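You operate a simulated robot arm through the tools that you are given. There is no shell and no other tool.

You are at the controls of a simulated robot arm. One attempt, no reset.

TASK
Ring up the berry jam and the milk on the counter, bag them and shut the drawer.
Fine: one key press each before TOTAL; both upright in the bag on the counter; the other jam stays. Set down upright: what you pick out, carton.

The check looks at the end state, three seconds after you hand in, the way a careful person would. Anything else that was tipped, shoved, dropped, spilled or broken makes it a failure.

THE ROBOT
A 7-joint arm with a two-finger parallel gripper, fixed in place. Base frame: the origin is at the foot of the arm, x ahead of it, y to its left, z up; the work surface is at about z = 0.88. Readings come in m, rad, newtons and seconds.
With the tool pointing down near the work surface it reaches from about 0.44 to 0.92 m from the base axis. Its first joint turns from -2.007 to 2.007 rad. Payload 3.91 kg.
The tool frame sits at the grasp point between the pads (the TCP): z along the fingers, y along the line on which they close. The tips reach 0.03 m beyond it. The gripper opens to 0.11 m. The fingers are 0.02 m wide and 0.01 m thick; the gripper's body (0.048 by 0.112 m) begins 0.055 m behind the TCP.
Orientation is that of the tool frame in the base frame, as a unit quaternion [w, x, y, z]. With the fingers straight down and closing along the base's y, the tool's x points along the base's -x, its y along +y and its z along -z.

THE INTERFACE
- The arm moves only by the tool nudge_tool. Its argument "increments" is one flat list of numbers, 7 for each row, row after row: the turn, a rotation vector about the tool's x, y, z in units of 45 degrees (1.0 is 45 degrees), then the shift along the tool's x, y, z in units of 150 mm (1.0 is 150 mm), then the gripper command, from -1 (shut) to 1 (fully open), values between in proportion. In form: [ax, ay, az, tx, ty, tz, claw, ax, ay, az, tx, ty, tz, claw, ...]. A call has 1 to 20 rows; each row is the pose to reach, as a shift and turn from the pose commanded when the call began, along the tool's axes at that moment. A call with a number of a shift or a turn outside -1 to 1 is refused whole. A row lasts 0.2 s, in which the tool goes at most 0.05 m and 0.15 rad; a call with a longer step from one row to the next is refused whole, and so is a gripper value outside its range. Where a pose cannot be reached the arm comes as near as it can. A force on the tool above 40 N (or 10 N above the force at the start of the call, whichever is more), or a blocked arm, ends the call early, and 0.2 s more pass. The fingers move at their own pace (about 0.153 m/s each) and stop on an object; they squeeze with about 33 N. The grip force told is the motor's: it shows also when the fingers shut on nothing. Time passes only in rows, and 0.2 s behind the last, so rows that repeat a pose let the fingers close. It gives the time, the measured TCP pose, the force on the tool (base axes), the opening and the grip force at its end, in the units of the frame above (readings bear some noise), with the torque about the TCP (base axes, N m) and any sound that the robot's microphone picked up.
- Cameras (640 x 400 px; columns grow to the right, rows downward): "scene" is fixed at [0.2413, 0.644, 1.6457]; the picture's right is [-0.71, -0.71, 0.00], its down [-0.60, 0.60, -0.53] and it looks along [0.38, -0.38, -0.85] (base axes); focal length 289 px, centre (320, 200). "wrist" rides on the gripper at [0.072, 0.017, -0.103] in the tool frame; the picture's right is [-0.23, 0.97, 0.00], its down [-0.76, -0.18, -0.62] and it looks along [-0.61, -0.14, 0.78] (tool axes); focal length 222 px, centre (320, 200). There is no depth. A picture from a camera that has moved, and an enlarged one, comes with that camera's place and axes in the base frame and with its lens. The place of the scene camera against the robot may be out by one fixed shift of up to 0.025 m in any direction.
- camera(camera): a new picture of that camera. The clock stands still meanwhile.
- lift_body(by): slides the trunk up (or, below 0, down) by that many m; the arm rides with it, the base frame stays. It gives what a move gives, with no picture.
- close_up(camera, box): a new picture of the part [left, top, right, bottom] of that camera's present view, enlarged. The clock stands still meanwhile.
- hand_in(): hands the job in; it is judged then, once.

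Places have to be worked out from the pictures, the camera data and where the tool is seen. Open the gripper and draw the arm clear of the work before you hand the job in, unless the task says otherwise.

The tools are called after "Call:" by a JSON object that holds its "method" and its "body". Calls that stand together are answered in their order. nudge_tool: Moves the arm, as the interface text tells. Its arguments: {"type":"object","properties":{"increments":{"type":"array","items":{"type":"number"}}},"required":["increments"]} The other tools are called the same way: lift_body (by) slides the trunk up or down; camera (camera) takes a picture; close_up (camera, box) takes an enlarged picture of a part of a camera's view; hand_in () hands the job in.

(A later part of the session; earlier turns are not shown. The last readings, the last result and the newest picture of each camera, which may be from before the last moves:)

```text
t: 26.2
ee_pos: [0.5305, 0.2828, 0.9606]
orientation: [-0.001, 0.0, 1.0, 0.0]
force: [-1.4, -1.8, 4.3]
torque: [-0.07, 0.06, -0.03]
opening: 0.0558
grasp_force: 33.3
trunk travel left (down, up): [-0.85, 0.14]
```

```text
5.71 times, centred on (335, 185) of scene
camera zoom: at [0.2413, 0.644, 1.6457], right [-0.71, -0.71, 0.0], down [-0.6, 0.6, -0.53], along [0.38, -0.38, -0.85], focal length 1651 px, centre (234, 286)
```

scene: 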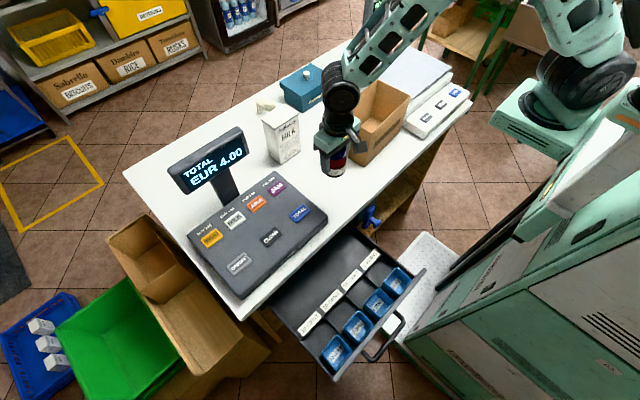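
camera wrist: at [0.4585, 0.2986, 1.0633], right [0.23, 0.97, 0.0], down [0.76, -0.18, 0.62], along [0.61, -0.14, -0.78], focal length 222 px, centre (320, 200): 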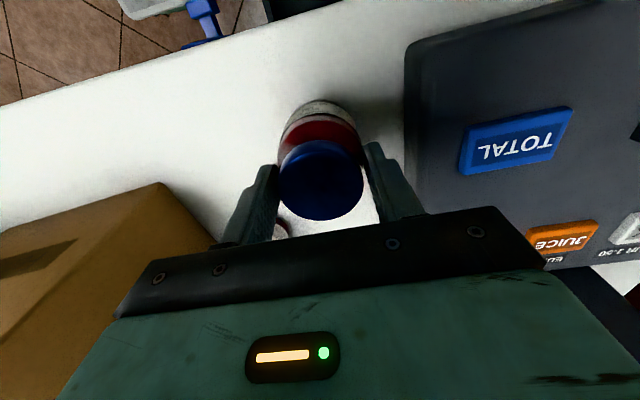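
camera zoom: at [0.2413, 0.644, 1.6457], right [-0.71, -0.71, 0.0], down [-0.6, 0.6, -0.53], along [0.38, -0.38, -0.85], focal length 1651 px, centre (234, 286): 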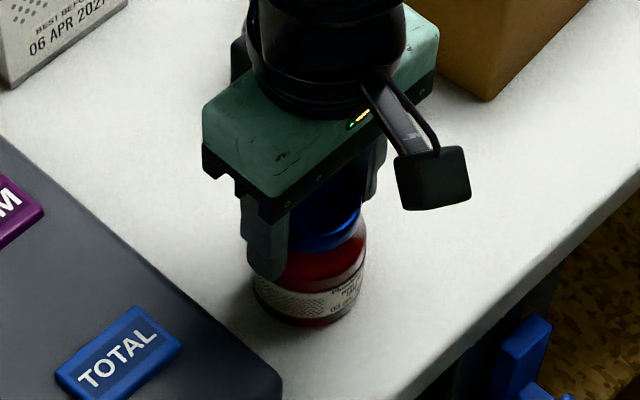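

Opening 55.8 mm with an upward push of 4 N suggests the tips sit on the sloped shoulder. I open, rise 8 mm and close again on the lid proper.

Call:
{"method": "nudge_tool", "body": {"increments": [0, 0, 0, 0, 0, 0, 0.4, 0, 0, 0, 0, 0, 0, 0.4, 0, 0, 0, 0, 0, -0.053, 0.4, 0, 0, 0, 0, 0, -0.053, 0, 0, 0, 0, 0, 0, -0.053, -1, 0, 0, 0, 0, 0, -0.053, -1, 0, 0, 0, 0, 0, -0.053, -1]}}

Call:
{"method": "camera", "body": {"camera": "wrist"}}

Call:
{"method": "close_up", "body": {"camera": "scene", "box": [300, 150, 370, 220]}}

```text
t: 27.8
ee_pos: [0.5304, 0.2832, 0.9685]
orientation: [0.0, 0.002, 1.0, 0.0]
force: [0.8, -0.5, 3.9]
torque: [-0.03, -0.05, -0.06]
opening: 0.0509
grasp_force: 32.6
trunk travel left (down, up): [-0.85, 0.14]
```

```text
taken
camera wrist: at [0.4592, 0.2986, 1.0714], right [0.23, 0.97, 0.0], down [0.76, -0.18, 0.62], along [0.61, -0.14, -0.78], focal length 222 px, centre (320, 200)
```

wrist: 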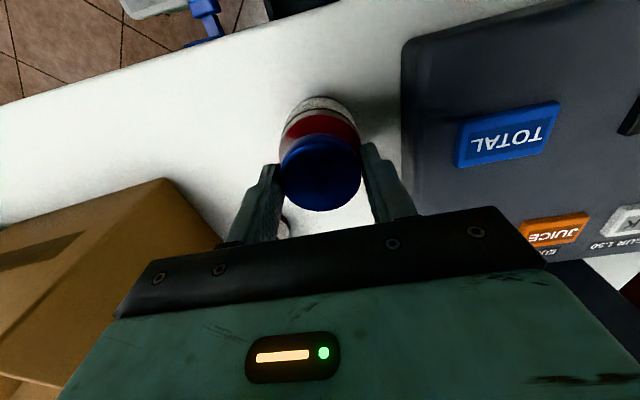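

```text
5.71 times, centred on (335, 185) of scene
camera zoom: at [0.2413, 0.644, 1.6457], right [-0.71, -0.71, 0.0], down [-0.6, 0.6, -0.53], along [0.38, -0.38, -0.85], focal length 1651 px, centre (234, 286)
```

zoom: 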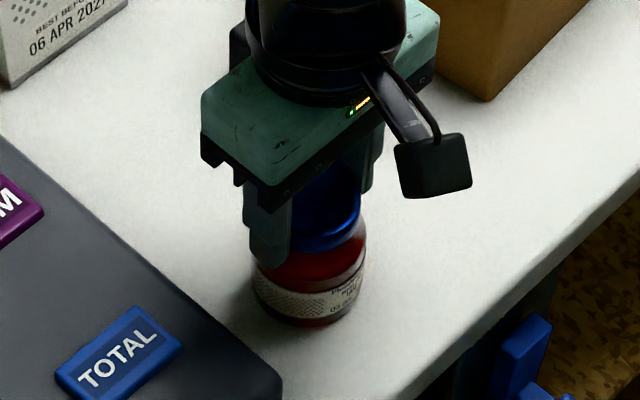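

Opening 50.9 mm is near the lid diameter, but some upward force remains. I step 4 mm higher and close again to check that the width stays the same.

Call:
{"method": "nudge_tool", "body": {"increments": [0, 0, 0, 0, 0, 0, 0.3, 0, 0, 0, 0, 0, 0, 0.3, 0, 0, 0, 0, 0, -0.027, 0.3, 0, 0, 0, 0, 0, -0.027, 0, 0, 0, 0, 0, 0, -0.027, -1, 0, 0, 0, 0, 0, -0.027, -1, 0, 0, 0, 0, 0, -0.027, -1]}}

```text
t: 29.4
ee_pos: [0.5312, 0.2826, 0.9718]
orientation: [0.0, 0.001, 1.0, 0.0]
force: [0.0, 0.2, -0.3]
torque: [0.02, 0.01, 0.01]
opening: 0.0496
grasp_force: 32.9
trunk travel left (down, up): [-0.85, 0.14]
```

Now 49.6 mm with no vertical force, so it is a clean lid grip. I lift gently and check.

Call:
{"method": "nudge_tool", "body": {"increments": [0, 0, 0, 0, 0, -0.05, -1, 0, 0, 0, 0, 0, -0.15, -1, 0, 0, 0, 0, 0, -0.35, -1, 0, 0, 0, 0, 0, -0.6, -1, 0, 0, 0, 0, 0, -0.8, -1, 0, 0, 0, 0, 0, -1.0, -1]}}

Call:
{"method": "camera", "body": {"camera": "wrist"}}

Call:
{"method": "close_up", "body": {"camera": "scene", "box": [270, 80, 410, 220]}}

```text
t: 30.8
ee_pos: [0.531, 0.2822, 1.1217]
orientation: [0.0, 0.001, 1.0, 0.0]
force: [0.1, -0.4, -3.5]
torque: [-0.01, 0.03, 0.02]
opening: 0.0498
grasp_force: 33.1
trunk travel left (down, up): [-0.85, 0.14]
```

```text
taken
camera wrist: at [0.459, 0.2991, 1.225], right [0.23, 0.97, 0.0], down [0.76, -0.18, 0.62], along [0.61, -0.14, -0.78], focal length 222 px, centre (320, 200)
```

wrist: 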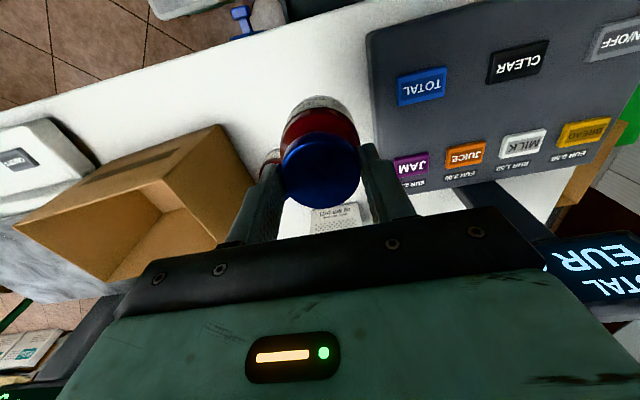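

```text
2.86 times, centred on (340, 150) of scene
camera zoom: at [0.2413, 0.644, 1.6457], right [-0.71, -0.71, 0.0], down [-0.6, 0.6, -0.53], along [0.38, -0.38, -0.85], focal length 825 px, centre (263, 343)
```

zoom: 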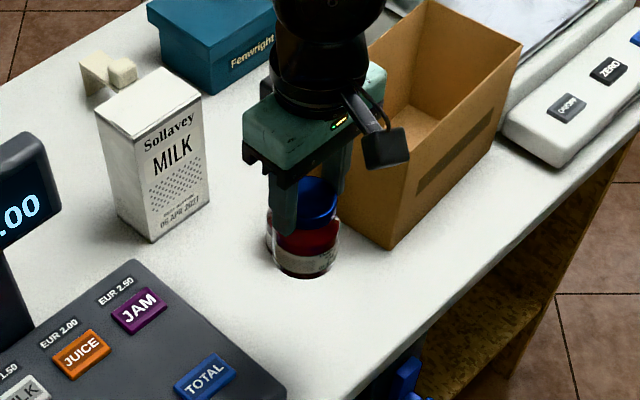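

The lid grip holds with the jar upright. I raise 6 cm and go toward the bag's +y half, target about (0.62, 0.045).

Call:
{"method": "nudge_tool", "body": {"increments": [0, 0, 0, 0, 0, -0.2, -1, 0, 0, 0, 0, 0, -0.4, -1, 0, 0, 0, -0.12, -0.2, -0.4, -1, 0, 0, 0, -0.24, -0.4, -0.4, -1, 0, 0, 0, -0.36, -0.6, -0.4, -1, 0, 0, 0, -0.48, -0.8, -0.4, -1, 0, 0, 0, -0.593, -1.0, -0.4, -1, 0, 0, 0, -0.593, -1.0, -0.4, -1]}}

Call:
{"method": "nudge_tool", "body": {"increments": [0, 0, 0, 0, -0.2, 0, -1, 0, 0, 0, 0, -0.4, 0, -1, 0, 0, 0, 0, -0.58, 0, -1, 0, 0, 0, 0, -0.58, 0, -1]}}

Call:
{"method": "camera", "body": {"camera": "wrist"}}

Call:
{"method": "close_up", "body": {"camera": "scene", "box": [290, 40, 450, 180]}}

```text
t: 32.6
ee_pos: [0.6194, 0.1305, 1.1827]
orientation: [0.001, 0.0, 1.0, 0.0]
force: [0.6, -0.8, -3.3]
torque: [0.0, 0.03, 0.03]
opening: 0.0497
grasp_force: 32.7
trunk travel left (down, up): [-0.85, 0.14]
```

```text
t: 33.6
ee_pos: [0.6196, 0.0442, 1.1828]
orientation: [0.0, 0.001, 1.0, 0.0]
force: [-0.1, -0.5, -3.1]
torque: [0.0, -0.02, -0.03]
opening: 0.0496
grasp_force: 33.4
trunk travel left (down, up): [-0.85, 0.14]
```

```text
taken
camera wrist: at [0.5476, 0.0607, 1.2857], right [0.23, 0.97, 0.0], down [0.76, -0.18, 0.62], along [0.61, -0.14, -0.78], focal length 222 px, centre (320, 200)
```

wrist: 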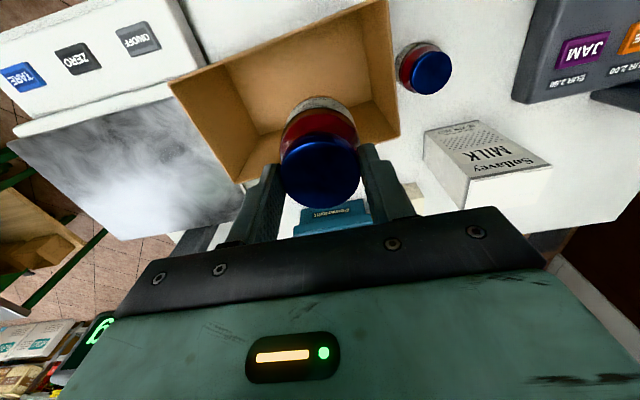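

```text
2.86 times, centred on (370, 110) of scene
camera zoom: at [0.2413, 0.644, 1.6457], right [-0.71, -0.71, 0.0], down [-0.6, 0.6, -0.53], along [0.38, -0.38, -0.85], focal length 825 px, centre (177, 457)
```

zoom: 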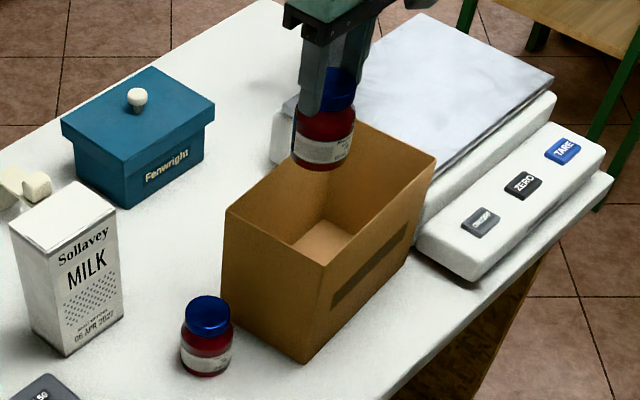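

The rim corners come out at (0.560,-0.099), (0.547,0.120), (0.673,0.126) and (0.686,-0.088), rim z≈1.037. The jar at (0.62, 0.044) is well inside, so I lower 15 cm.

Call:
{"method": "nudge_tool", "body": {"increments": [0, 0, 0, 0.02, 0, 0.2, -1, 0, 0, 0, 0.02, 0, 0.4, -1, 0, 0, 0, 0.02, 0, 0.6, -1, 0, 0, 0, 0.02, 0, 0.8, -1, 0, 0, 0, 0.02, 0, 1.0, -1, 0, 0, 0, 0.02, 0, 1.0, -1]}}

Call:
{"method": "camera", "body": {"camera": "wrist"}}

Call:
{"method": "close_up", "body": {"camera": "scene", "box": [290, 40, 450, 180]}}

```text
t: 35.0
ee_pos: [0.6151, 0.0454, 1.031]
orientation: [0.001, 0.001, 1.0, 0.0]
force: [-0.7, 0.3, -3.6]
torque: [-0.03, -0.02, 0.02]
opening: 0.0498
grasp_force: 34.0
trunk travel left (down, up): [-0.85, 0.14]
```

```text
taken
camera wrist: at [0.5442, 0.062, 1.1346], right [0.23, 0.97, 0.0], down [0.76, -0.18, 0.62], along [0.61, -0.14, -0.78], focal length 222 px, centre (320, 200)
```

wrist: 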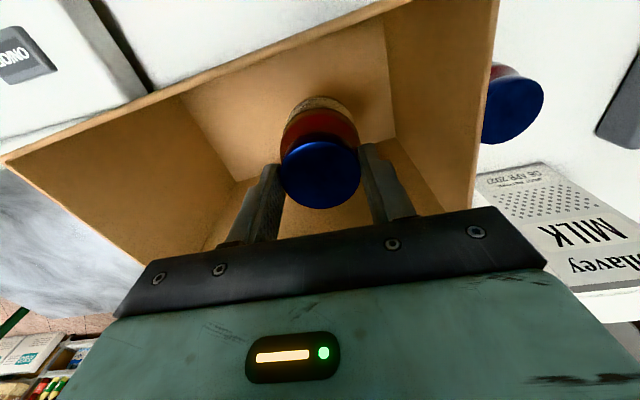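

```text
2.86 times, centred on (370, 110) of scene
camera zoom: at [0.2413, 0.644, 1.6457], right [-0.71, -0.71, 0.0], down [-0.6, 0.6, -0.53], along [0.38, -0.38, -0.85], focal length 825 px, centre (177, 457)
```

zoom: 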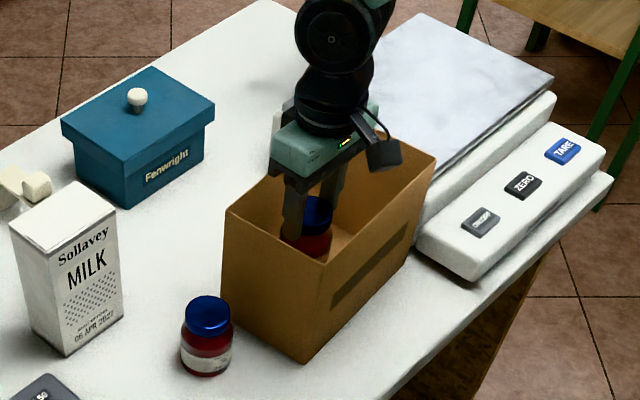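

The jar is inside with space around it. I lower another 5 cm to just above the bag floor.

Call:
{"method": "nudge_tool", "body": {"increments": [0, 0, 0, 0, 0, 0.13, -1, 0, 0, 0, 0, 0, 0.25, -1, 0, 0, 0, 0, 0, 0.32, -1, 0, 0, 0, 0, 0, 0.34, -1, 0, 0, 0, 0, 0, 0.34, -1]}}

```text
t: 36.2
ee_pos: [0.6153, 0.0453, 0.9808]
orientation: [-0.001, 0.001, 1.0, 0.0]
force: [0.2, -0.2, -3.1]
torque: [-0.01, -0.01, 0.01]
opening: 0.0495
grasp_force: 32.2
trunk travel left (down, up): [-0.85, 0.14]
```

Still carrying the full weight. I creep down in 1 mm steps.

Call:
{"method": "nudge_tool", "body": {"increments": [0, 0, 0, 0, 0, 0.0067, -1, 0, 0, 0, 0, 0, 0.0133, -1, 0, 0, 0, 0, 0, 0.02, -1, 0, 0, 0, 0, 0, 0.02, -1]}}

```text
t: 37.2
ee_pos: [0.6164, 0.0452, 0.9766]
orientation: [0.0, 0.001, 1.0, 0.0]
force: [0.4, 0.3, -3.7]
torque: [-0.03, -0.01, -0.01]
opening: 0.0498
grasp_force: 33.1
trunk travel left (down, up): [-0.85, 0.14]
```

Still free. I continue down 3 mm.

Call:
{"method": "nudge_tool", "body": {"increments": [0, 0, 0, 0, 0, 0.0067, -1, 0, 0, 0, 0, 0, 0.0133, -1, 0, 0, 0, 0, 0, 0.02, -1, 0, 0, 0, 0, 0, 0.02, -1]}}

```text
t: 38.2
ee_pos: [0.6172, 0.0444, 0.9764]
orientation: [0.002, 0.001, 1.0, 0.001]
force: [-0.8, -1.9, 9.3]
torque: [-0.15, 0.07, 0.02]
opening: 0.0495
grasp_force: 33.8
trunk travel left (down, up): [-0.85, 0.14]
```

Contact: the jar sits on the bag floor. I relax 2 mm up, open to about 7.5 cm, then rise out.

Call:
{"method": "nudge_tool", "body": {"increments": [0, 0, 0, 0, 0, -0.014, -1, 0, 0, 0, 0, 0, -0.014, -1, 0, 0, 0, 0, 0, -0.014, 0.2, 0, 0, 0, 0, 0, -0.014, 0.364, 0, 0, 0, 0, 0, -0.014, 0.364]}}

Call:
{"method": "camera", "body": {"camera": "wrist"}}

```text
t: 39.4
ee_pos: [0.6166, 0.0453, 0.9789]
orientation: [0.001, 0.001, 1.0, 0.0]
force: [0.3, 0.7, -0.1]
torque: [0.0, 0.01, -0.03]
opening: 0.0751
grasp_force: 0.1
trunk travel left (down, up): [-0.85, 0.14]
```

```text
taken
camera wrist: at [0.5446, 0.0615, 1.0805], right [0.23, 0.97, 0.0], down [0.76, -0.18, 0.62], along [0.61, -0.14, -0.78], focal length 222 px, centre (320, 200)
```

wrist: 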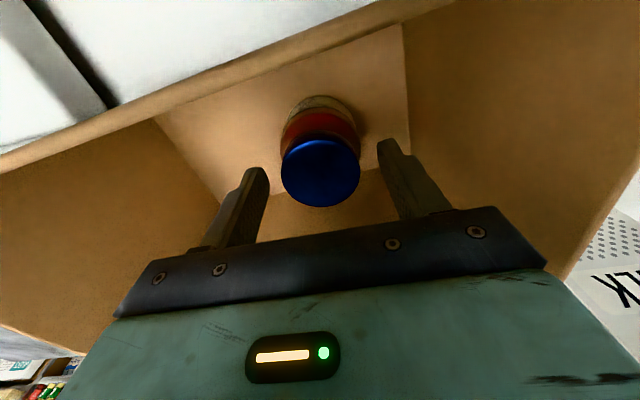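

The jar is released and standing in the bag. I rise straight up clear of the rim.

Call:
{"method": "nudge_tool", "body": {"increments": [0, 0, 0, 0, 0, -0.2, 0.364, 0, 0, 0, 0, 0, -0.45, 0.364, 0, 0, 0, 0, 0, -0.7, 0.364, 0, 0, 0, 0, 0, -1.0, 0.364]}}

Call:
{"method": "nudge_tool", "body": {"increments": [0, 0, 0, 0, 0, -0.3, 0.7, 0, 0, 0, 0, 0.2, -0.5, 0.7, 0, 0, 0, 0, 0.5, -0.6, 0.7, 0, 0, 0, 0, 0.75, -0.67, 0.7, 0, 0, 0, 0, 1.0, -0.67, 0.7, 0, 0, 0, 0, 1.0, -0.67, 0.7]}}

Call:
{"method": "camera", "body": {"camera": "wrist"}}

Call:
{"method": "camera", "body": {"camera": "scene"}}

```text
t: 40.4
ee_pos: [0.6164, 0.0453, 1.1275]
orientation: [0.0, 0.001, 1.0, 0.0]
force: [0.3, -0.2, 0.5]
torque: [-0.03, 0.04, -0.02]
opening: 0.0751
grasp_force: 0.1
trunk travel left (down, up): [-0.85, 0.14]
```

```text
t: 41.8
ee_pos: [0.615, 0.1971, 1.2273]
orientation: [-0.001, 0.001, 1.0, 0.0]
force: [1.0, -0.6, 0.1]
torque: [-0.02, -0.01, -0.04]
opening: 0.0935
grasp_force: 0.0
trunk travel left (down, up): [-0.85, 0.14]
```

```text
taken
camera wrist: at [0.5443, 0.2129, 1.3312], right [0.23, 0.97, 0.0], down [0.76, -0.18, 0.62], along [0.61, -0.14, -0.78], focal length 222 px, centre (320, 200)
```

wrist: 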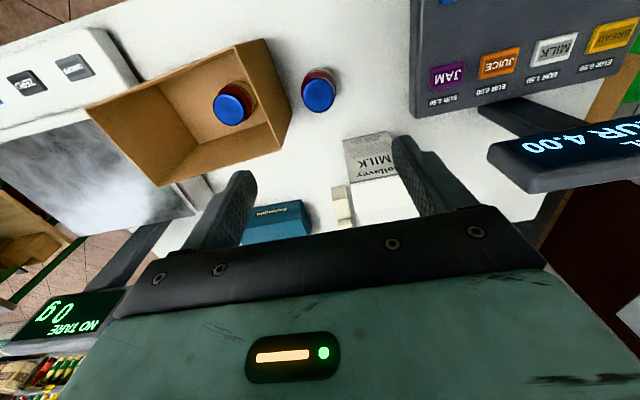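

```text
taken
```

scene: 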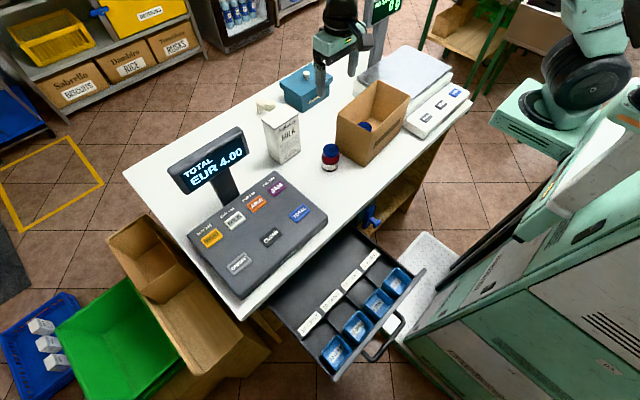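

I zoom on the milk carton in both cameras to fix its pose.

Call:
{"method": "close_up", "body": {"camera": "wrist", "box": [310, 110, 450, 240]}}

Call:
{"method": "close_up", "body": {"camera": "scene", "box": [250, 90, 310, 170]}}

```text
3.08 times, centred on (380, 175) of wrist
camera zoom: at [0.5443, 0.2129, 1.3312], right [0.23, 0.97, 0.0], down [0.76, -0.18, 0.62], along [0.61, -0.14, -0.78], focal length 684 px, centre (135, 277)
```

zoom: 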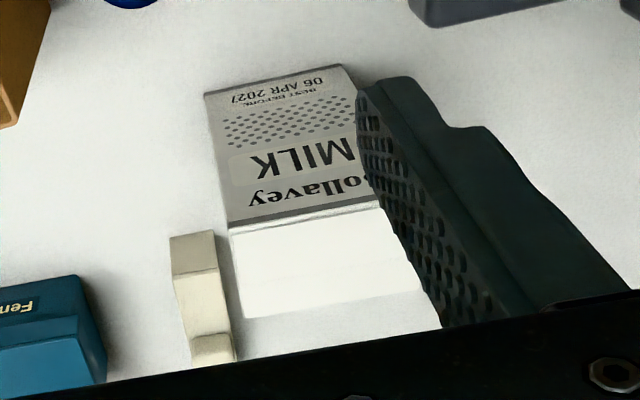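

```text
5.00 times, centred on (280, 130) of scene
camera zoom: at [0.2413, 0.644, 1.6457], right [-0.71, -0.71, 0.0], down [-0.6, 0.6, -0.53], along [0.38, -0.38, -0.85], focal length 1444 px, centre (520, 550)
```

zoom: 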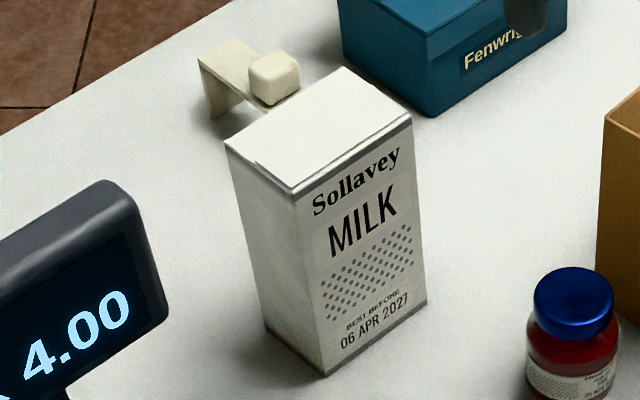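

The carton is about 0.064 × 0.095 × 0.164 m, centred at (0.781, 0.263). I'll grip it across its 64 mm depth near the top, so I yaw the tool 90° in two steps while moving above it.

Call:
{"method": "nudge_tool", "body": {"increments": [0, 0, -0.167, -0.09, 0.037, 0, 0.65, 0, 0, -0.333, -0.184, 0.073, 0, 0.65, 0, 0, -0.5, -0.276, 0.11, 0, 0.65, 0, 0, -0.667, -0.369, 0.147, 0, 0.65, 0, 0, -0.833, -0.46, 0.183, 0, 0.65, 0, 0, -1.0, -0.553, 0.22, 0, 0.65, 0, 0, -1.0, -0.553, 0.22, 0, 0.65]}}

Call:
{"method": "nudge_tool", "body": {"increments": [0, 0, -0.163, -0.09, -0.039, 0.022, 0.65, 0, 0, -0.326, -0.183, -0.078, 0.044, 0.65, 0, 0, -0.489, -0.274, -0.117, 0.067, 0.65, 0, 0, -0.652, -0.366, -0.155, 0.089, 0.65, 0, 0, -0.815, -0.457, -0.194, 0.111, 0.65, 0, 0, -0.978, -0.549, -0.233, 0.133, 0.65, 0, 0, -0.978, -0.549, -0.233, 0.133, 0.65]}}

Call:
{"method": "camera", "body": {"camera": "wrist"}}

Call:
{"method": "close_up", "body": {"camera": "scene", "box": [190, 40, 390, 190]}}

```text
t: 43.4
ee_pos: [0.6992, 0.2281, 1.2266]
orientation: [0.0, -0.383, 0.924, 0.0]
force: [-1.1, -0.2, -0.6]
torque: [0.0, 0.03, 0.0]
opening: 0.0912
grasp_force: 0.0
trunk travel left (down, up): [-0.85, 0.14]
```

```text
t: 45.0
ee_pos: [0.7825, 0.2616, 1.2083]
orientation: [0.001, -0.701, 0.713, -0.001]
force: [-0.4, 0.3, -0.4]
torque: [0.04, 0.01, -0.01]
opening: 0.0911
grasp_force: 0.1
trunk travel left (down, up): [-0.85, 0.14]
```

```text
taken
camera wrist: at [0.7648, 0.1888, 1.311], right [-0.97, 0.24, 0.0], down [0.19, 0.76, 0.62], along [0.15, 0.6, -0.78], focal length 222 px, centre (320, 200)
```

wrist: 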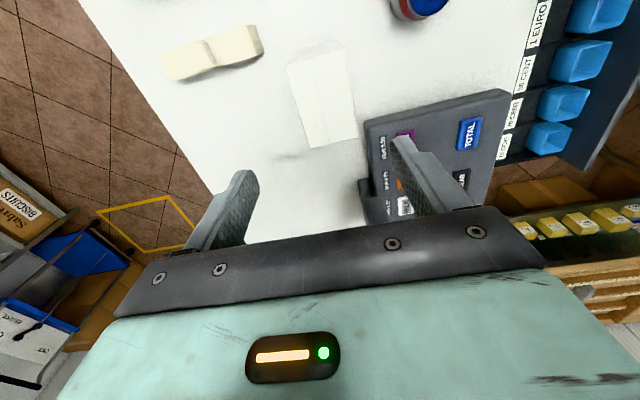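

```text
2.67 times, centred on (290, 115) of scene
camera zoom: at [0.2413, 0.644, 1.6457], right [-0.71, -0.71, 0.0], down [-0.6, 0.6, -0.53], along [0.38, -0.38, -0.85], focal length 770 px, centre (400, 427)
```

zoom: 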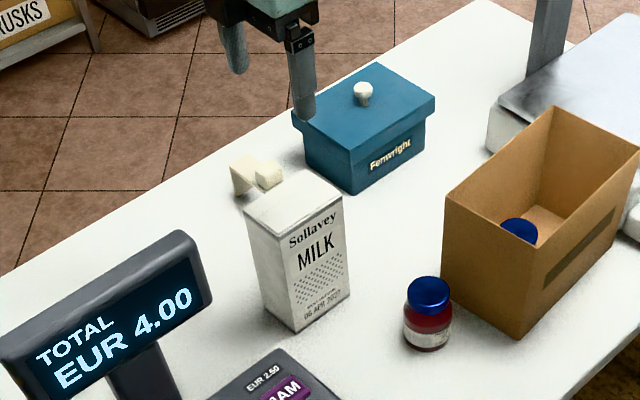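

I enlarge the wrist view to check the carton against the fingers.

Call:
{"method": "close_up", "body": {"camera": "wrist", "box": [220, 10, 420, 180]}}

```text
2.35 times, centred on (320, 95) of wrist
camera zoom: at [0.7648, 0.1888, 1.311], right [-0.97, 0.24, 0.0], down [0.19, 0.76, 0.62], along [0.15, 0.6, -0.78], focal length 523 px, centre (320, 447)
```

zoom: 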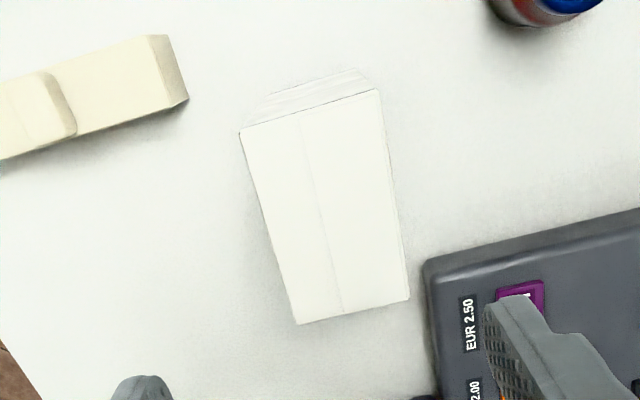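

Top corners give the centre at (0.778, 0.262), so I shift 4 mm and descend so the pads straddle the top of the carton.

Call:
{"method": "nudge_tool", "body": {"increments": [0, 0, 0, 0, 0.027, 0.25, 0.65, 0, 0, 0, 0, 0.027, 0.5, 0.65, 0, 0, 0, 0, 0.027, 0.75, 0.65, 0, 0, 0, 0, 0.027, 0.9, 0.65, 0, 0, 0, 0, 0.027, 0.9, 0.65]}}

Call:
{"method": "camera", "body": {"camera": "wrist"}}

Call:
{"method": "close_up", "body": {"camera": "scene", "box": [210, 60, 350, 190]}}

```text
t: 46.2
ee_pos: [0.7793, 0.2613, 1.0716]
orientation: [0.0, -0.7, 0.714, 0.0]
force: [0.2, 0.7, 0.0]
torque: [0.02, -0.01, 0.0]
opening: 0.0905
grasp_force: 0.0
trunk travel left (down, up): [-0.85, 0.14]
```

```text
taken
camera wrist: at [0.7618, 0.1884, 1.1751], right [-0.97, 0.25, 0.0], down [0.19, 0.76, 0.62], along [0.15, 0.6, -0.78], focal length 222 px, centre (320, 200)
```

wrist: 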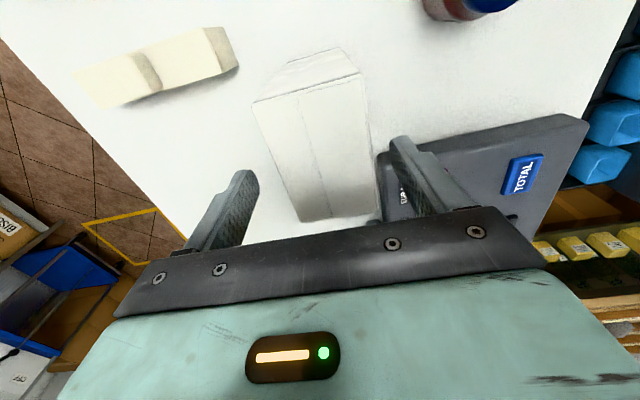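

```text
3.08 times, centred on (280, 125) of scene
camera zoom: at [0.2413, 0.644, 1.6457], right [-0.71, -0.71, 0.0], down [-0.6, 0.6, -0.53], along [0.38, -0.38, -0.85], focal length 889 px, centre (443, 431)
```

zoom: 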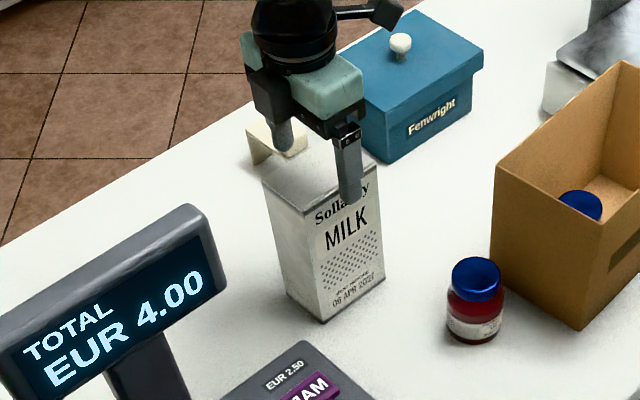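

Alignment looks good, so I descend 6.5 cm more and close gently on the carton.

Call:
{"method": "nudge_tool", "body": {"increments": [0, 0, 0, 0, 0, 0.15, 0.65, 0, 0, 0, 0, 0, 0.3, 0.65, 0, 0, 0, 0, 0, 0.43, 0.65, 0, 0, 0, 0, 0, 0.43, 0.65]}}

Call:
{"method": "camera", "body": {"camera": "wrist"}}

Call:
{"method": "close_up", "body": {"camera": "scene", "box": [210, 60, 350, 190]}}

```text
t: 47.2
ee_pos: [0.7782, 0.2609, 1.0076]
orientation: [-0.001, -0.7, 0.714, 0.0]
force: [0.5, 0.3, -0.2]
torque: [0.0, -0.04, 0.02]
opening: 0.0908
grasp_force: 0.1
trunk travel left (down, up): [-0.85, 0.14]
```

```text
taken
camera wrist: at [0.7614, 0.1884, 1.1109], right [-0.97, 0.25, 0.0], down [0.19, 0.76, 0.62], along [0.15, 0.6, -0.78], focal length 222 px, centre (320, 200)
```

wrist: 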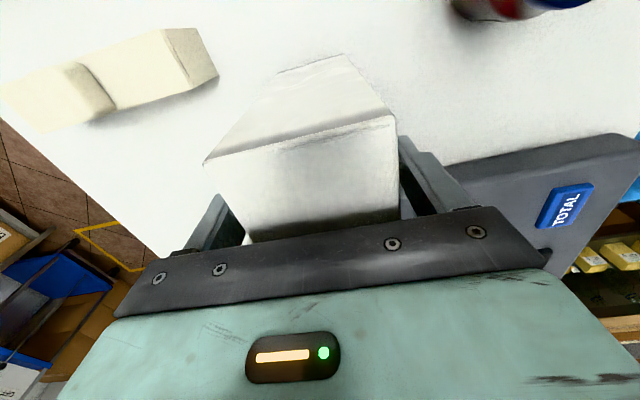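

```text
3.08 times, centred on (280, 125) of scene
camera zoom: at [0.2413, 0.644, 1.6457], right [-0.71, -0.71, 0.0], down [-0.6, 0.6, -0.53], along [0.38, -0.38, -0.85], focal length 889 px, centre (443, 431)
```

zoom: 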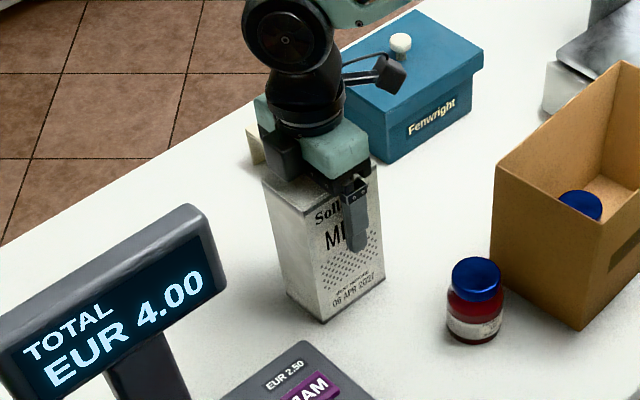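

The carton is between the fingers. I close.

Call:
{"method": "nudge_tool", "body": {"increments": [0, 0, 0, 0, 0, 0, 0.3, 0, 0, 0, 0, 0, 0, 0, 0, 0, 0, 0, 0, 0, -1, 0, 0, 0, 0, 0, 0, -1, 0, 0, 0, 0, 0, 0, -1]}}

```text
t: 48.4
ee_pos: [0.7774, 0.262, 1.0069]
orientation: [0.0, -0.7, 0.714, -0.001]
force: [-3.3, 1.2, 0.2]
torque: [0.2, 0.1, 0.1]
opening: 0.0631
grasp_force: 33.2
trunk travel left (down, up): [-0.85, 0.14]
```

Gripped at 63 mm. I lift slowly.

Call:
{"method": "nudge_tool", "body": {"increments": [0, 0, 0, 0, 0, -0.04, -1, 0, 0, 0, 0, 0, -0.12, -1, 0, 0, 0, 0, 0, -0.3, -1, 0, 0, 0, 0, 0, -0.5, -1, 0, 0, 0, 0, 0, -0.75, -1, 0, 0, 0, 0, 0, -1.0, -1]}}

Call:
{"method": "close_up", "body": {"camera": "scene", "box": [210, 20, 410, 190]}}

Call:
{"method": "camera", "body": {"camera": "wrist"}}

```text
t: 49.8
ee_pos: [0.7789, 0.261, 1.1566]
orientation: [-0.001, -0.7, 0.714, 0.0]
force: [0.5, 0.0, -11.7]
torque: [0.0, 0.02, 0.03]
opening: 0.0633
grasp_force: 33.2
trunk travel left (down, up): [-0.85, 0.14]
```

```text
2.35 times, centred on (310, 105) of scene
camera zoom: at [0.2413, 0.644, 1.6457], right [-0.71, -0.71, 0.0], down [-0.6, 0.6, -0.53], along [0.38, -0.38, -0.85], focal length 680 px, centre (344, 424)
```

zoom: 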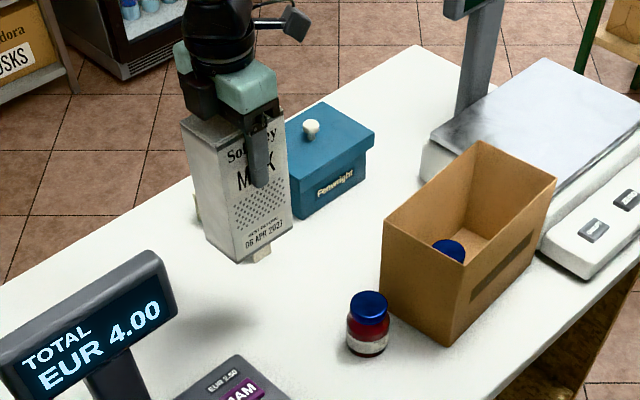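

```text
taken
camera wrist: at [0.761, 0.1876, 1.2603], right [-0.97, 0.25, 0.0], down [0.19, 0.76, 0.62], along [0.15, 0.6, -0.78], focal length 222 px, centre (320, 200)
```

wrist: 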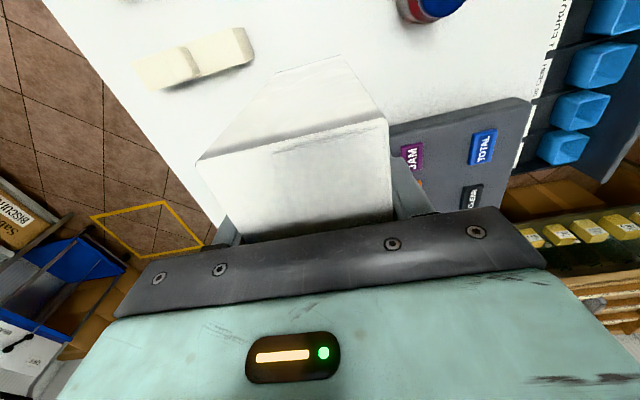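

The carton (~1.1 kg) hangs straight. I raise it to clear the rim, swing it back to yaw ≈ 0 and carry it toward the bag's free −y half, target about (0.62, −0.035).

Call:
{"method": "nudge_tool", "body": {"increments": [0, 0, 0, 0, 0, -0.18, -1, 0, 0, 0, 0, 0, -0.367, -1, 0, 0, 0.167, 0.162, 0.08, -0.367, -1, 0, 0, 0.333, 0.325, 0.161, -0.367, -1, 0, 0, 0.5, 0.488, 0.241, -0.367, -1, 0, 0, 0.667, 0.65, 0.322, -0.367, -1, 0, 0, 0.833, 0.812, 0.402, -0.367, -1, 0, 0, 1.0, 0.975, 0.483, -0.367, -1, 0, 0, 1.0, 0.975, 0.483, -0.367, -1]}}

Call:
{"method": "nudge_tool", "body": {"increments": [0, 0, 0.167, 0.149, -0.042, 0, -1, 0, 0, 0.333, 0.297, -0.084, 0, -1, 0, 0, 0.5, 0.446, -0.125, 0, -1, 0, 0, 0.667, 0.595, -0.167, 0, -1, 0, 0, 0.833, 0.743, -0.209, 0, -1, 0, 0, 1.0, 0.892, -0.251, 0, -1, 0, 0, 1.0, 0.892, -0.251, 0, -1]}}

Call:
{"method": "camera", "body": {"camera": "wrist"}}

Call:
{"method": "close_up", "body": {"camera": "scene", "box": [290, 20, 470, 180]}}

```text
t: 51.8
ee_pos: [0.704, 0.1153, 1.2139]
orientation: [-0.001, -0.373, 0.928, 0.0]
force: [0.3, -1.0, -10.7]
torque: [0.0, -0.03, -0.01]
opening: 0.0631
grasp_force: 32.3
trunk travel left (down, up): [-0.85, 0.14]
```

```text
t: 53.4
ee_pos: [0.6342, -0.0036, 1.213]
orientation: [0.001, 0.011, 1.0, 0.0]
force: [-0.5, 0.3, -9.7]
torque: [0.0, -0.02, 0.05]
opening: 0.063
grasp_force: 32.8
trunk travel left (down, up): [-0.85, 0.14]
```

```text
taken
camera wrist: at [0.5622, 0.0144, 1.3168], right [0.25, 0.97, 0.0], down [0.76, -0.19, 0.62], along [0.6, -0.15, -0.78], focal length 222 px, centre (320, 200)
```

wrist: 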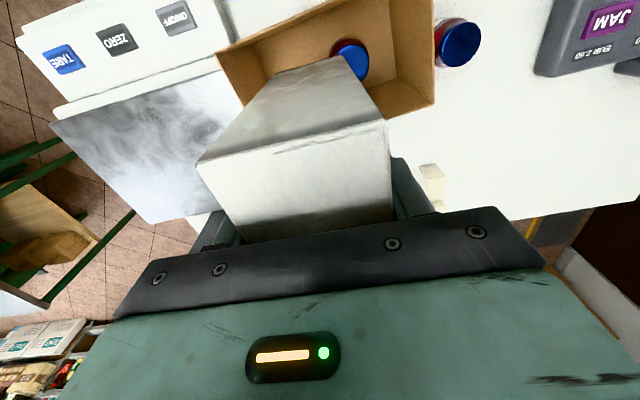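

```text
2.50 times, centred on (380, 100) of scene
camera zoom: at [0.2413, 0.644, 1.6457], right [-0.71, -0.71, 0.0], down [-0.6, 0.6, -0.53], along [0.38, -0.38, -0.85], focal length 722 px, centre (170, 450)
```

zoom: 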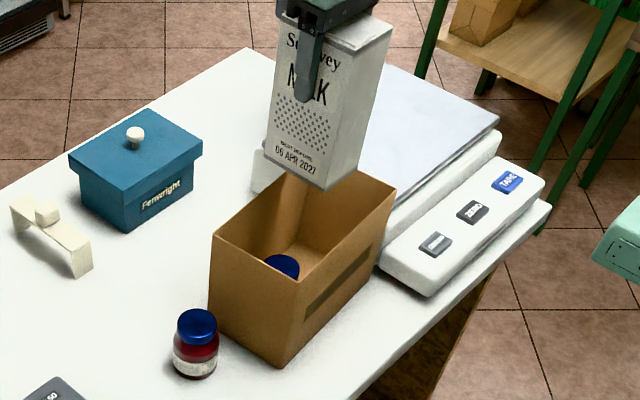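

The carton hangs above the bag, and bag and jar are unmoved. I shift to the final spot with a small yaw to match the bag.

Call:
{"method": "nudge_tool", "body": {"increments": [0, 0, 0.025, 0.048, -0.1, 0, -1, 0, 0, 0.05, 0.097, -0.207, 0, -1, 0, 0, 0.05, 0.097, -0.207, 0, -1]}}

Call:
{"method": "camera", "body": {"camera": "wrist"}}

Call:
{"method": "close_up", "body": {"camera": "scene", "box": [290, 20, 470, 180]}}

```text
t: 54.2
ee_pos: [0.6188, -0.0346, 1.2137]
orientation: [0.0, 0.029, 1.0, 0.0]
force: [0.0, 0.3, -11.1]
torque: [0.0, 0.0, 0.02]
opening: 0.0626
grasp_force: 32.8
trunk travel left (down, up): [-0.85, 0.14]
```

```text
taken
camera wrist: at [0.5479, -0.0138, 1.3168], right [0.28, 0.96, 0.0], down [0.75, -0.22, 0.62], along [0.6, -0.18, -0.78], focal length 222 px, centre (320, 200)
```

wrist: 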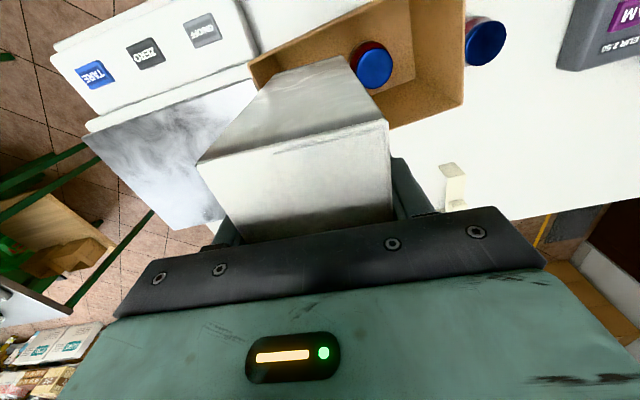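

```text
2.50 times, centred on (380, 100) of scene
camera zoom: at [0.2413, 0.644, 1.6457], right [-0.71, -0.71, 0.0], down [-0.6, 0.6, -0.53], along [0.38, -0.38, -0.85], focal length 722 px, centre (170, 450)
```

zoom: 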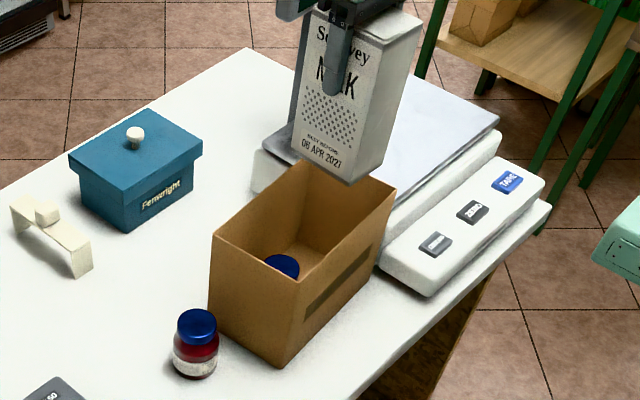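

I enlarge the wrist view to verify the carton's lower edge against the bag rim before lowering.

Call:
{"method": "close_up", "body": {"camera": "wrist", "box": [190, 0, 480, 180]}}

Call:
{"method": "close_up", "body": {"camera": "scene", "box": [335, 60, 425, 150]}}

```text
2.21 times, centred on (335, 90) of wrist
camera zoom: at [0.5479, -0.0138, 1.3168], right [0.28, 0.96, 0.0], down [0.75, -0.22, 0.62], along [0.6, -0.18, -0.78], focal length 490 px, centre (287, 443)
```

zoom: 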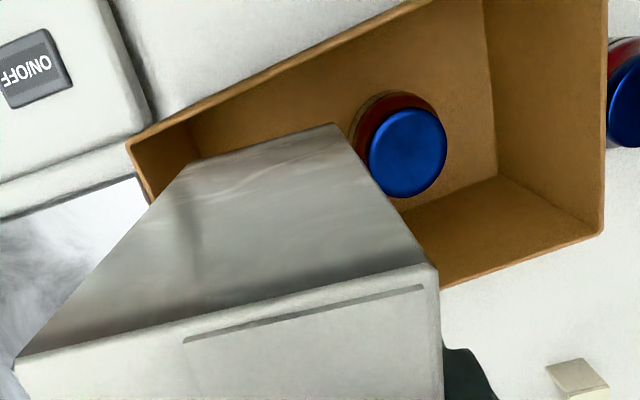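

```text
4.44 times, centred on (380, 105) of scene
camera zoom: at [0.2413, 0.644, 1.6457], right [-0.71, -0.71, 0.0], down [-0.6, 0.6, -0.53], along [0.38, -0.38, -0.85], focal length 1284 px, centre (53, 622)
```

zoom: 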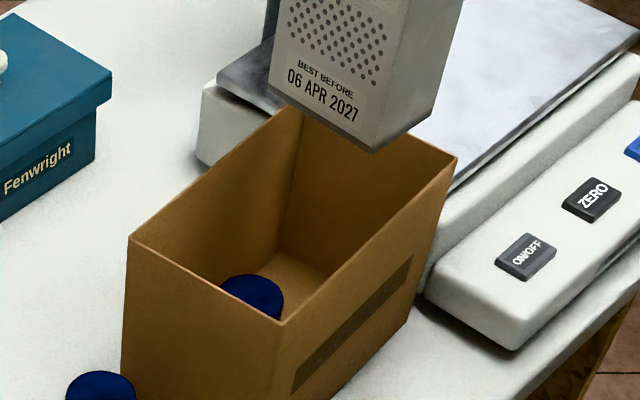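

The carton's lower front edge is at x≈0.573, y −0.063…−0.003, about 15 mm clear of each wall and clear of the jar. I lower 15 cm slowly.

Call:
{"method": "nudge_tool", "body": {"increments": [0, 0, 0, 0, 0, 0.15, -1, 0, 0, 0, 0, 0, 0.3, -1, 0, 0, 0, 0, 0, 0.45, -1, 0, 0, 0, 0, 0, 0.6, -1, 0, 0, 0, 0, 0, 0.8, -1, 0, 0, 0, 0, 0, 1.0, -1, 0, 0, 0, 0, 0, 1.0, -1]}}

Call:
{"method": "close_up", "body": {"camera": "scene", "box": [310, 50, 430, 170]}}

Call:
{"method": "camera", "body": {"camera": "wrist"}}

```text
t: 55.8
ee_pos: [0.6174, -0.0344, 1.0641]
orientation: [0.0, 0.03, 1.0, 0.0]
force: [0.1, -0.1, -10.6]
torque: [0.01, -0.03, 0.03]
opening: 0.0631
grasp_force: 32.9
trunk travel left (down, up): [-0.85, 0.14]
```

```text
3.33 times, centred on (370, 110) of scene
camera zoom: at [0.2413, 0.644, 1.6457], right [-0.71, -0.71, 0.0], down [-0.6, 0.6, -0.53], along [0.38, -0.38, -0.85], focal length 963 px, centre (153, 500)
```

zoom: 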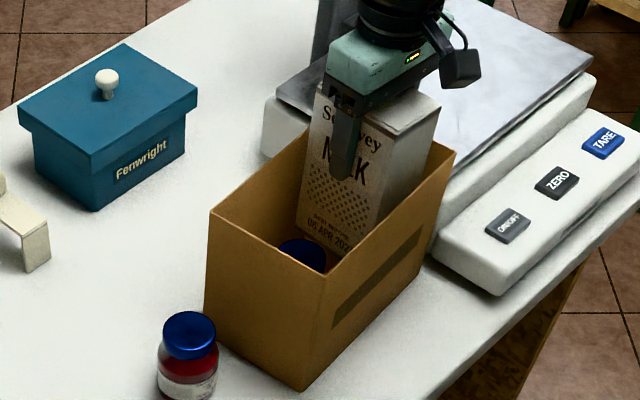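

```text
taken
camera wrist: at [0.5465, -0.0141, 1.1665], right [0.28, 0.96, 0.0], down [0.75, -0.22, 0.62], along [0.6, -0.18, -0.78], focal length 222 px, centre (320, 200)
```

wrist: 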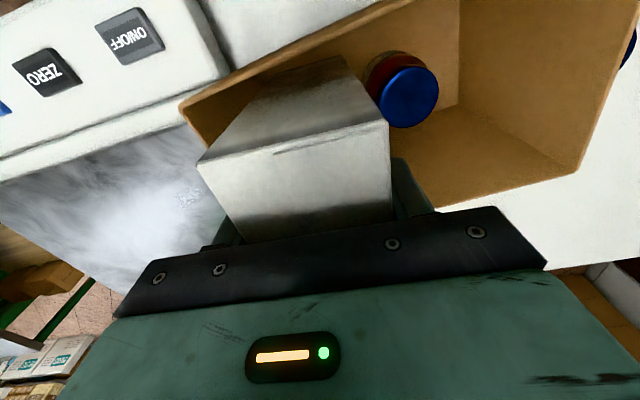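

It is descending cleanly inside the bag. I lower 4.6 cm more.

Call:
{"method": "nudge_tool", "body": {"increments": [0, 0, 0, 0, 0, 0.1, -1, 0, 0, 0, 0, 0, 0.2, -1, 0, 0, 0, 0, 0, 0.27, -1, 0, 0, 0, 0, 0, 0.307, -1, 0, 0, 0, 0, 0, 0.307, -1]}}

Call:
{"method": "nudge_tool", "body": {"increments": [0, 0, 0, 0, 0, 0.01, -1, 0, 0, 0, 0, 0, 0.02, -1, 0, 0, 0, 0, 0, 0.027, -1, 0, 0, 0, 0, 0, 0.027, -1]}}

```text
t: 57.0
ee_pos: [0.6179, -0.0329, 1.0177]
orientation: [0.0, 0.029, 1.0, 0.0]
force: [0.1, 0.4, -10.4]
torque: [0.02, 0.02, -0.02]
opening: 0.063
grasp_force: 33.3
trunk travel left (down, up): [-0.85, 0.14]
```

```text
t: 58.0
ee_pos: [0.6182, -0.0341, 1.0124]
orientation: [-0.001, 0.029, 1.0, 0.0]
force: [-0.1, 0.6, -11.4]
torque: [0.02, 0.01, 0.04]
opening: 0.0632
grasp_force: 32.5
trunk travel left (down, up): [-0.85, 0.14]
```

Still carrying the full weight at z=1.012. I creep down further.

Call:
{"method": "nudge_tool", "body": {"increments": [0, 0, 0, 0, 0, 0.0067, -1, 0, 0, 0, 0, 0, 0.0133, -1, 0, 0, 0, 0, 0, 0.0133, -1]}}

```text
t: 58.8
ee_pos: [0.6176, -0.0344, 1.0108]
orientation: [0.001, 0.028, 1.0, 0.0]
force: [-0.4, -0.4, -0.3]
torque: [0.0, 0.25, 0.02]
opening: 0.0629
grasp_force: 33.6
trunk travel left (down, up): [-0.85, 0.14]
```

The weight is now on the bag floor. I open just enough to release, to about 7.3 cm.

Call:
{"method": "nudge_tool", "body": {"increments": [0, 0, 0, 0, 0, 0, 0.2, 0, 0, 0, 0, 0, 0, 0.3, 0, 0, 0, 0, 0, 0, 0.32, 0, 0, 0, 0, 0, 0, 0.32]}}

Call:
{"method": "camera", "body": {"camera": "wrist"}}

Call:
{"method": "close_up", "body": {"camera": "scene", "box": [310, 50, 430, 170]}}

```text
t: 59.8
ee_pos: [0.6175, -0.0344, 1.0113]
orientation: [0.0, 0.029, 1.0, 0.0]
force: [-0.3, 0.3, 0.1]
torque: [0.03, -0.01, 0.01]
opening: 0.0726
grasp_force: 0.1
trunk travel left (down, up): [-0.85, 0.14]
```

```text
taken
camera wrist: at [0.5472, -0.014, 1.1144], right [0.28, 0.96, 0.0], down [0.75, -0.22, 0.62], along [0.6, -0.18, -0.78], focal length 222 px, centre (320, 200)
```

wrist: 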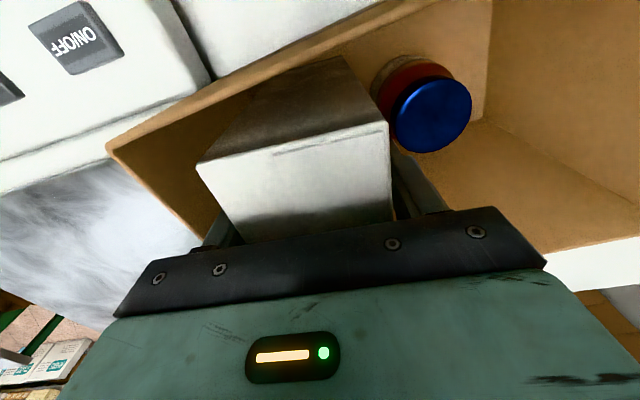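

```text
3.33 times, centred on (370, 110) of scene
camera zoom: at [0.2413, 0.644, 1.6457], right [-0.71, -0.71, 0.0], down [-0.6, 0.6, -0.53], along [0.38, -0.38, -0.85], focal length 963 px, centre (153, 500)
```

zoom: 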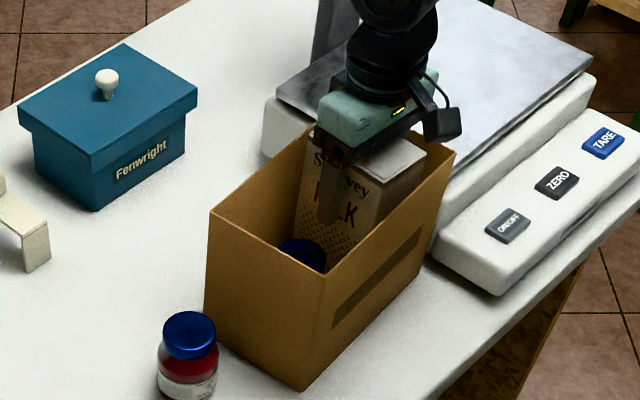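

Released and upright. I rise straight up out of the bag and check.

Call:
{"method": "nudge_tool", "body": {"increments": [0, 0, 0, 0, 0, -0.1, 0.32, 0, 0, 0, 0, 0, -0.3, 0.32, 0, 0, 0, 0, 0, -0.6, 0.32, 0, 0, 0, 0, 0, -0.9, 0.32, 0, 0, 0, 0, 0, -1.0, 0.32]}}

Call:
{"method": "camera", "body": {"camera": "wrist"}}

Call:
{"method": "camera", "body": {"camera": "scene"}}

```text
t: 61.0
ee_pos: [0.6183, -0.0329, 1.1609]
orientation: [-0.001, 0.028, 1.0, 0.0]
force: [-0.1, 0.0, 0.3]
torque: [0.05, 0.03, 0.01]
opening: 0.0728
grasp_force: 0.0
trunk travel left (down, up): [-0.85, 0.14]
```

```text
taken
camera wrist: at [0.5477, -0.0131, 1.2642], right [0.28, 0.96, 0.0], down [0.75, -0.22, 0.62], along [0.6, -0.18, -0.78], focal length 222 px, centre (320, 200)
```

wrist: 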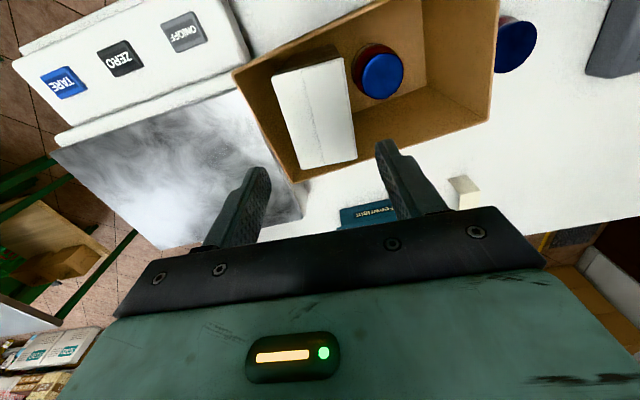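

```text
taken
```

scene: 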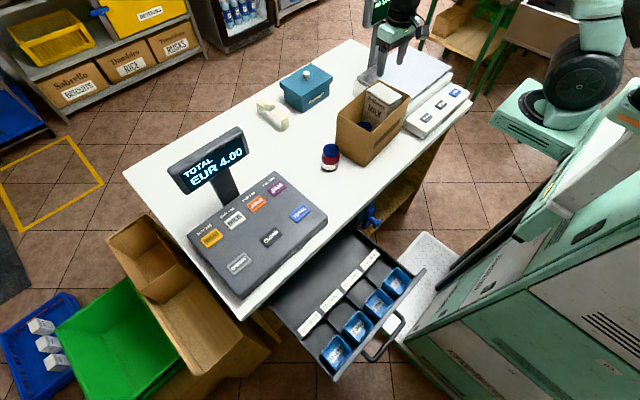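

Both items are upright in the bag and the plum jam is untouched. Next I study the drawer.

Call:
{"method": "close_up", "body": {"camera": "scene", "box": [250, 200, 450, 390]}}

Call:
{"method": "close_up", "body": {"camera": "scene", "box": [340, 180, 440, 280]}}

```text
2.11 times, centred on (350, 295) of scene
camera zoom: at [0.2413, 0.644, 1.6457], right [-0.71, -0.71, 0.0], down [-0.6, 0.6, -0.53], along [0.38, -0.38, -0.85], focal length 608 px, centre (257, 0)
```

zoom: 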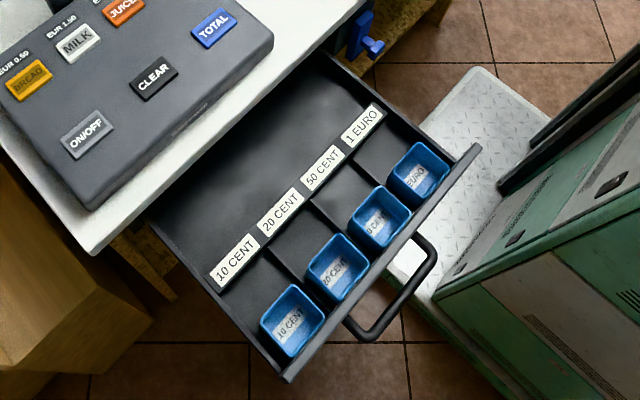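

```text
4.00 times, centred on (390, 230) of scene
camera zoom: at [0.2413, 0.644, 1.6457], right [-0.71, -0.71, 0.0], down [-0.6, 0.6, -0.53], along [0.38, -0.38, -0.85], focal length 1156 px, centre (40, 80)
```

zoom: 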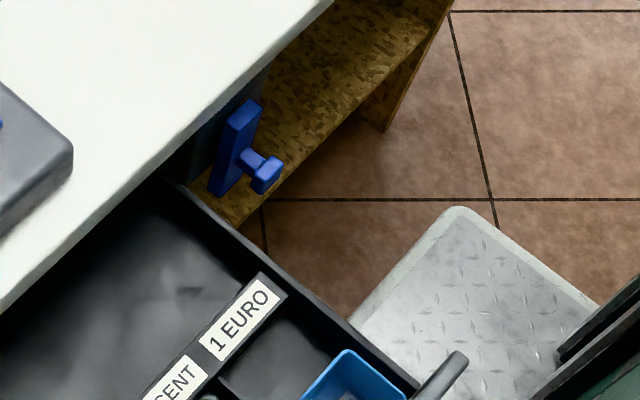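

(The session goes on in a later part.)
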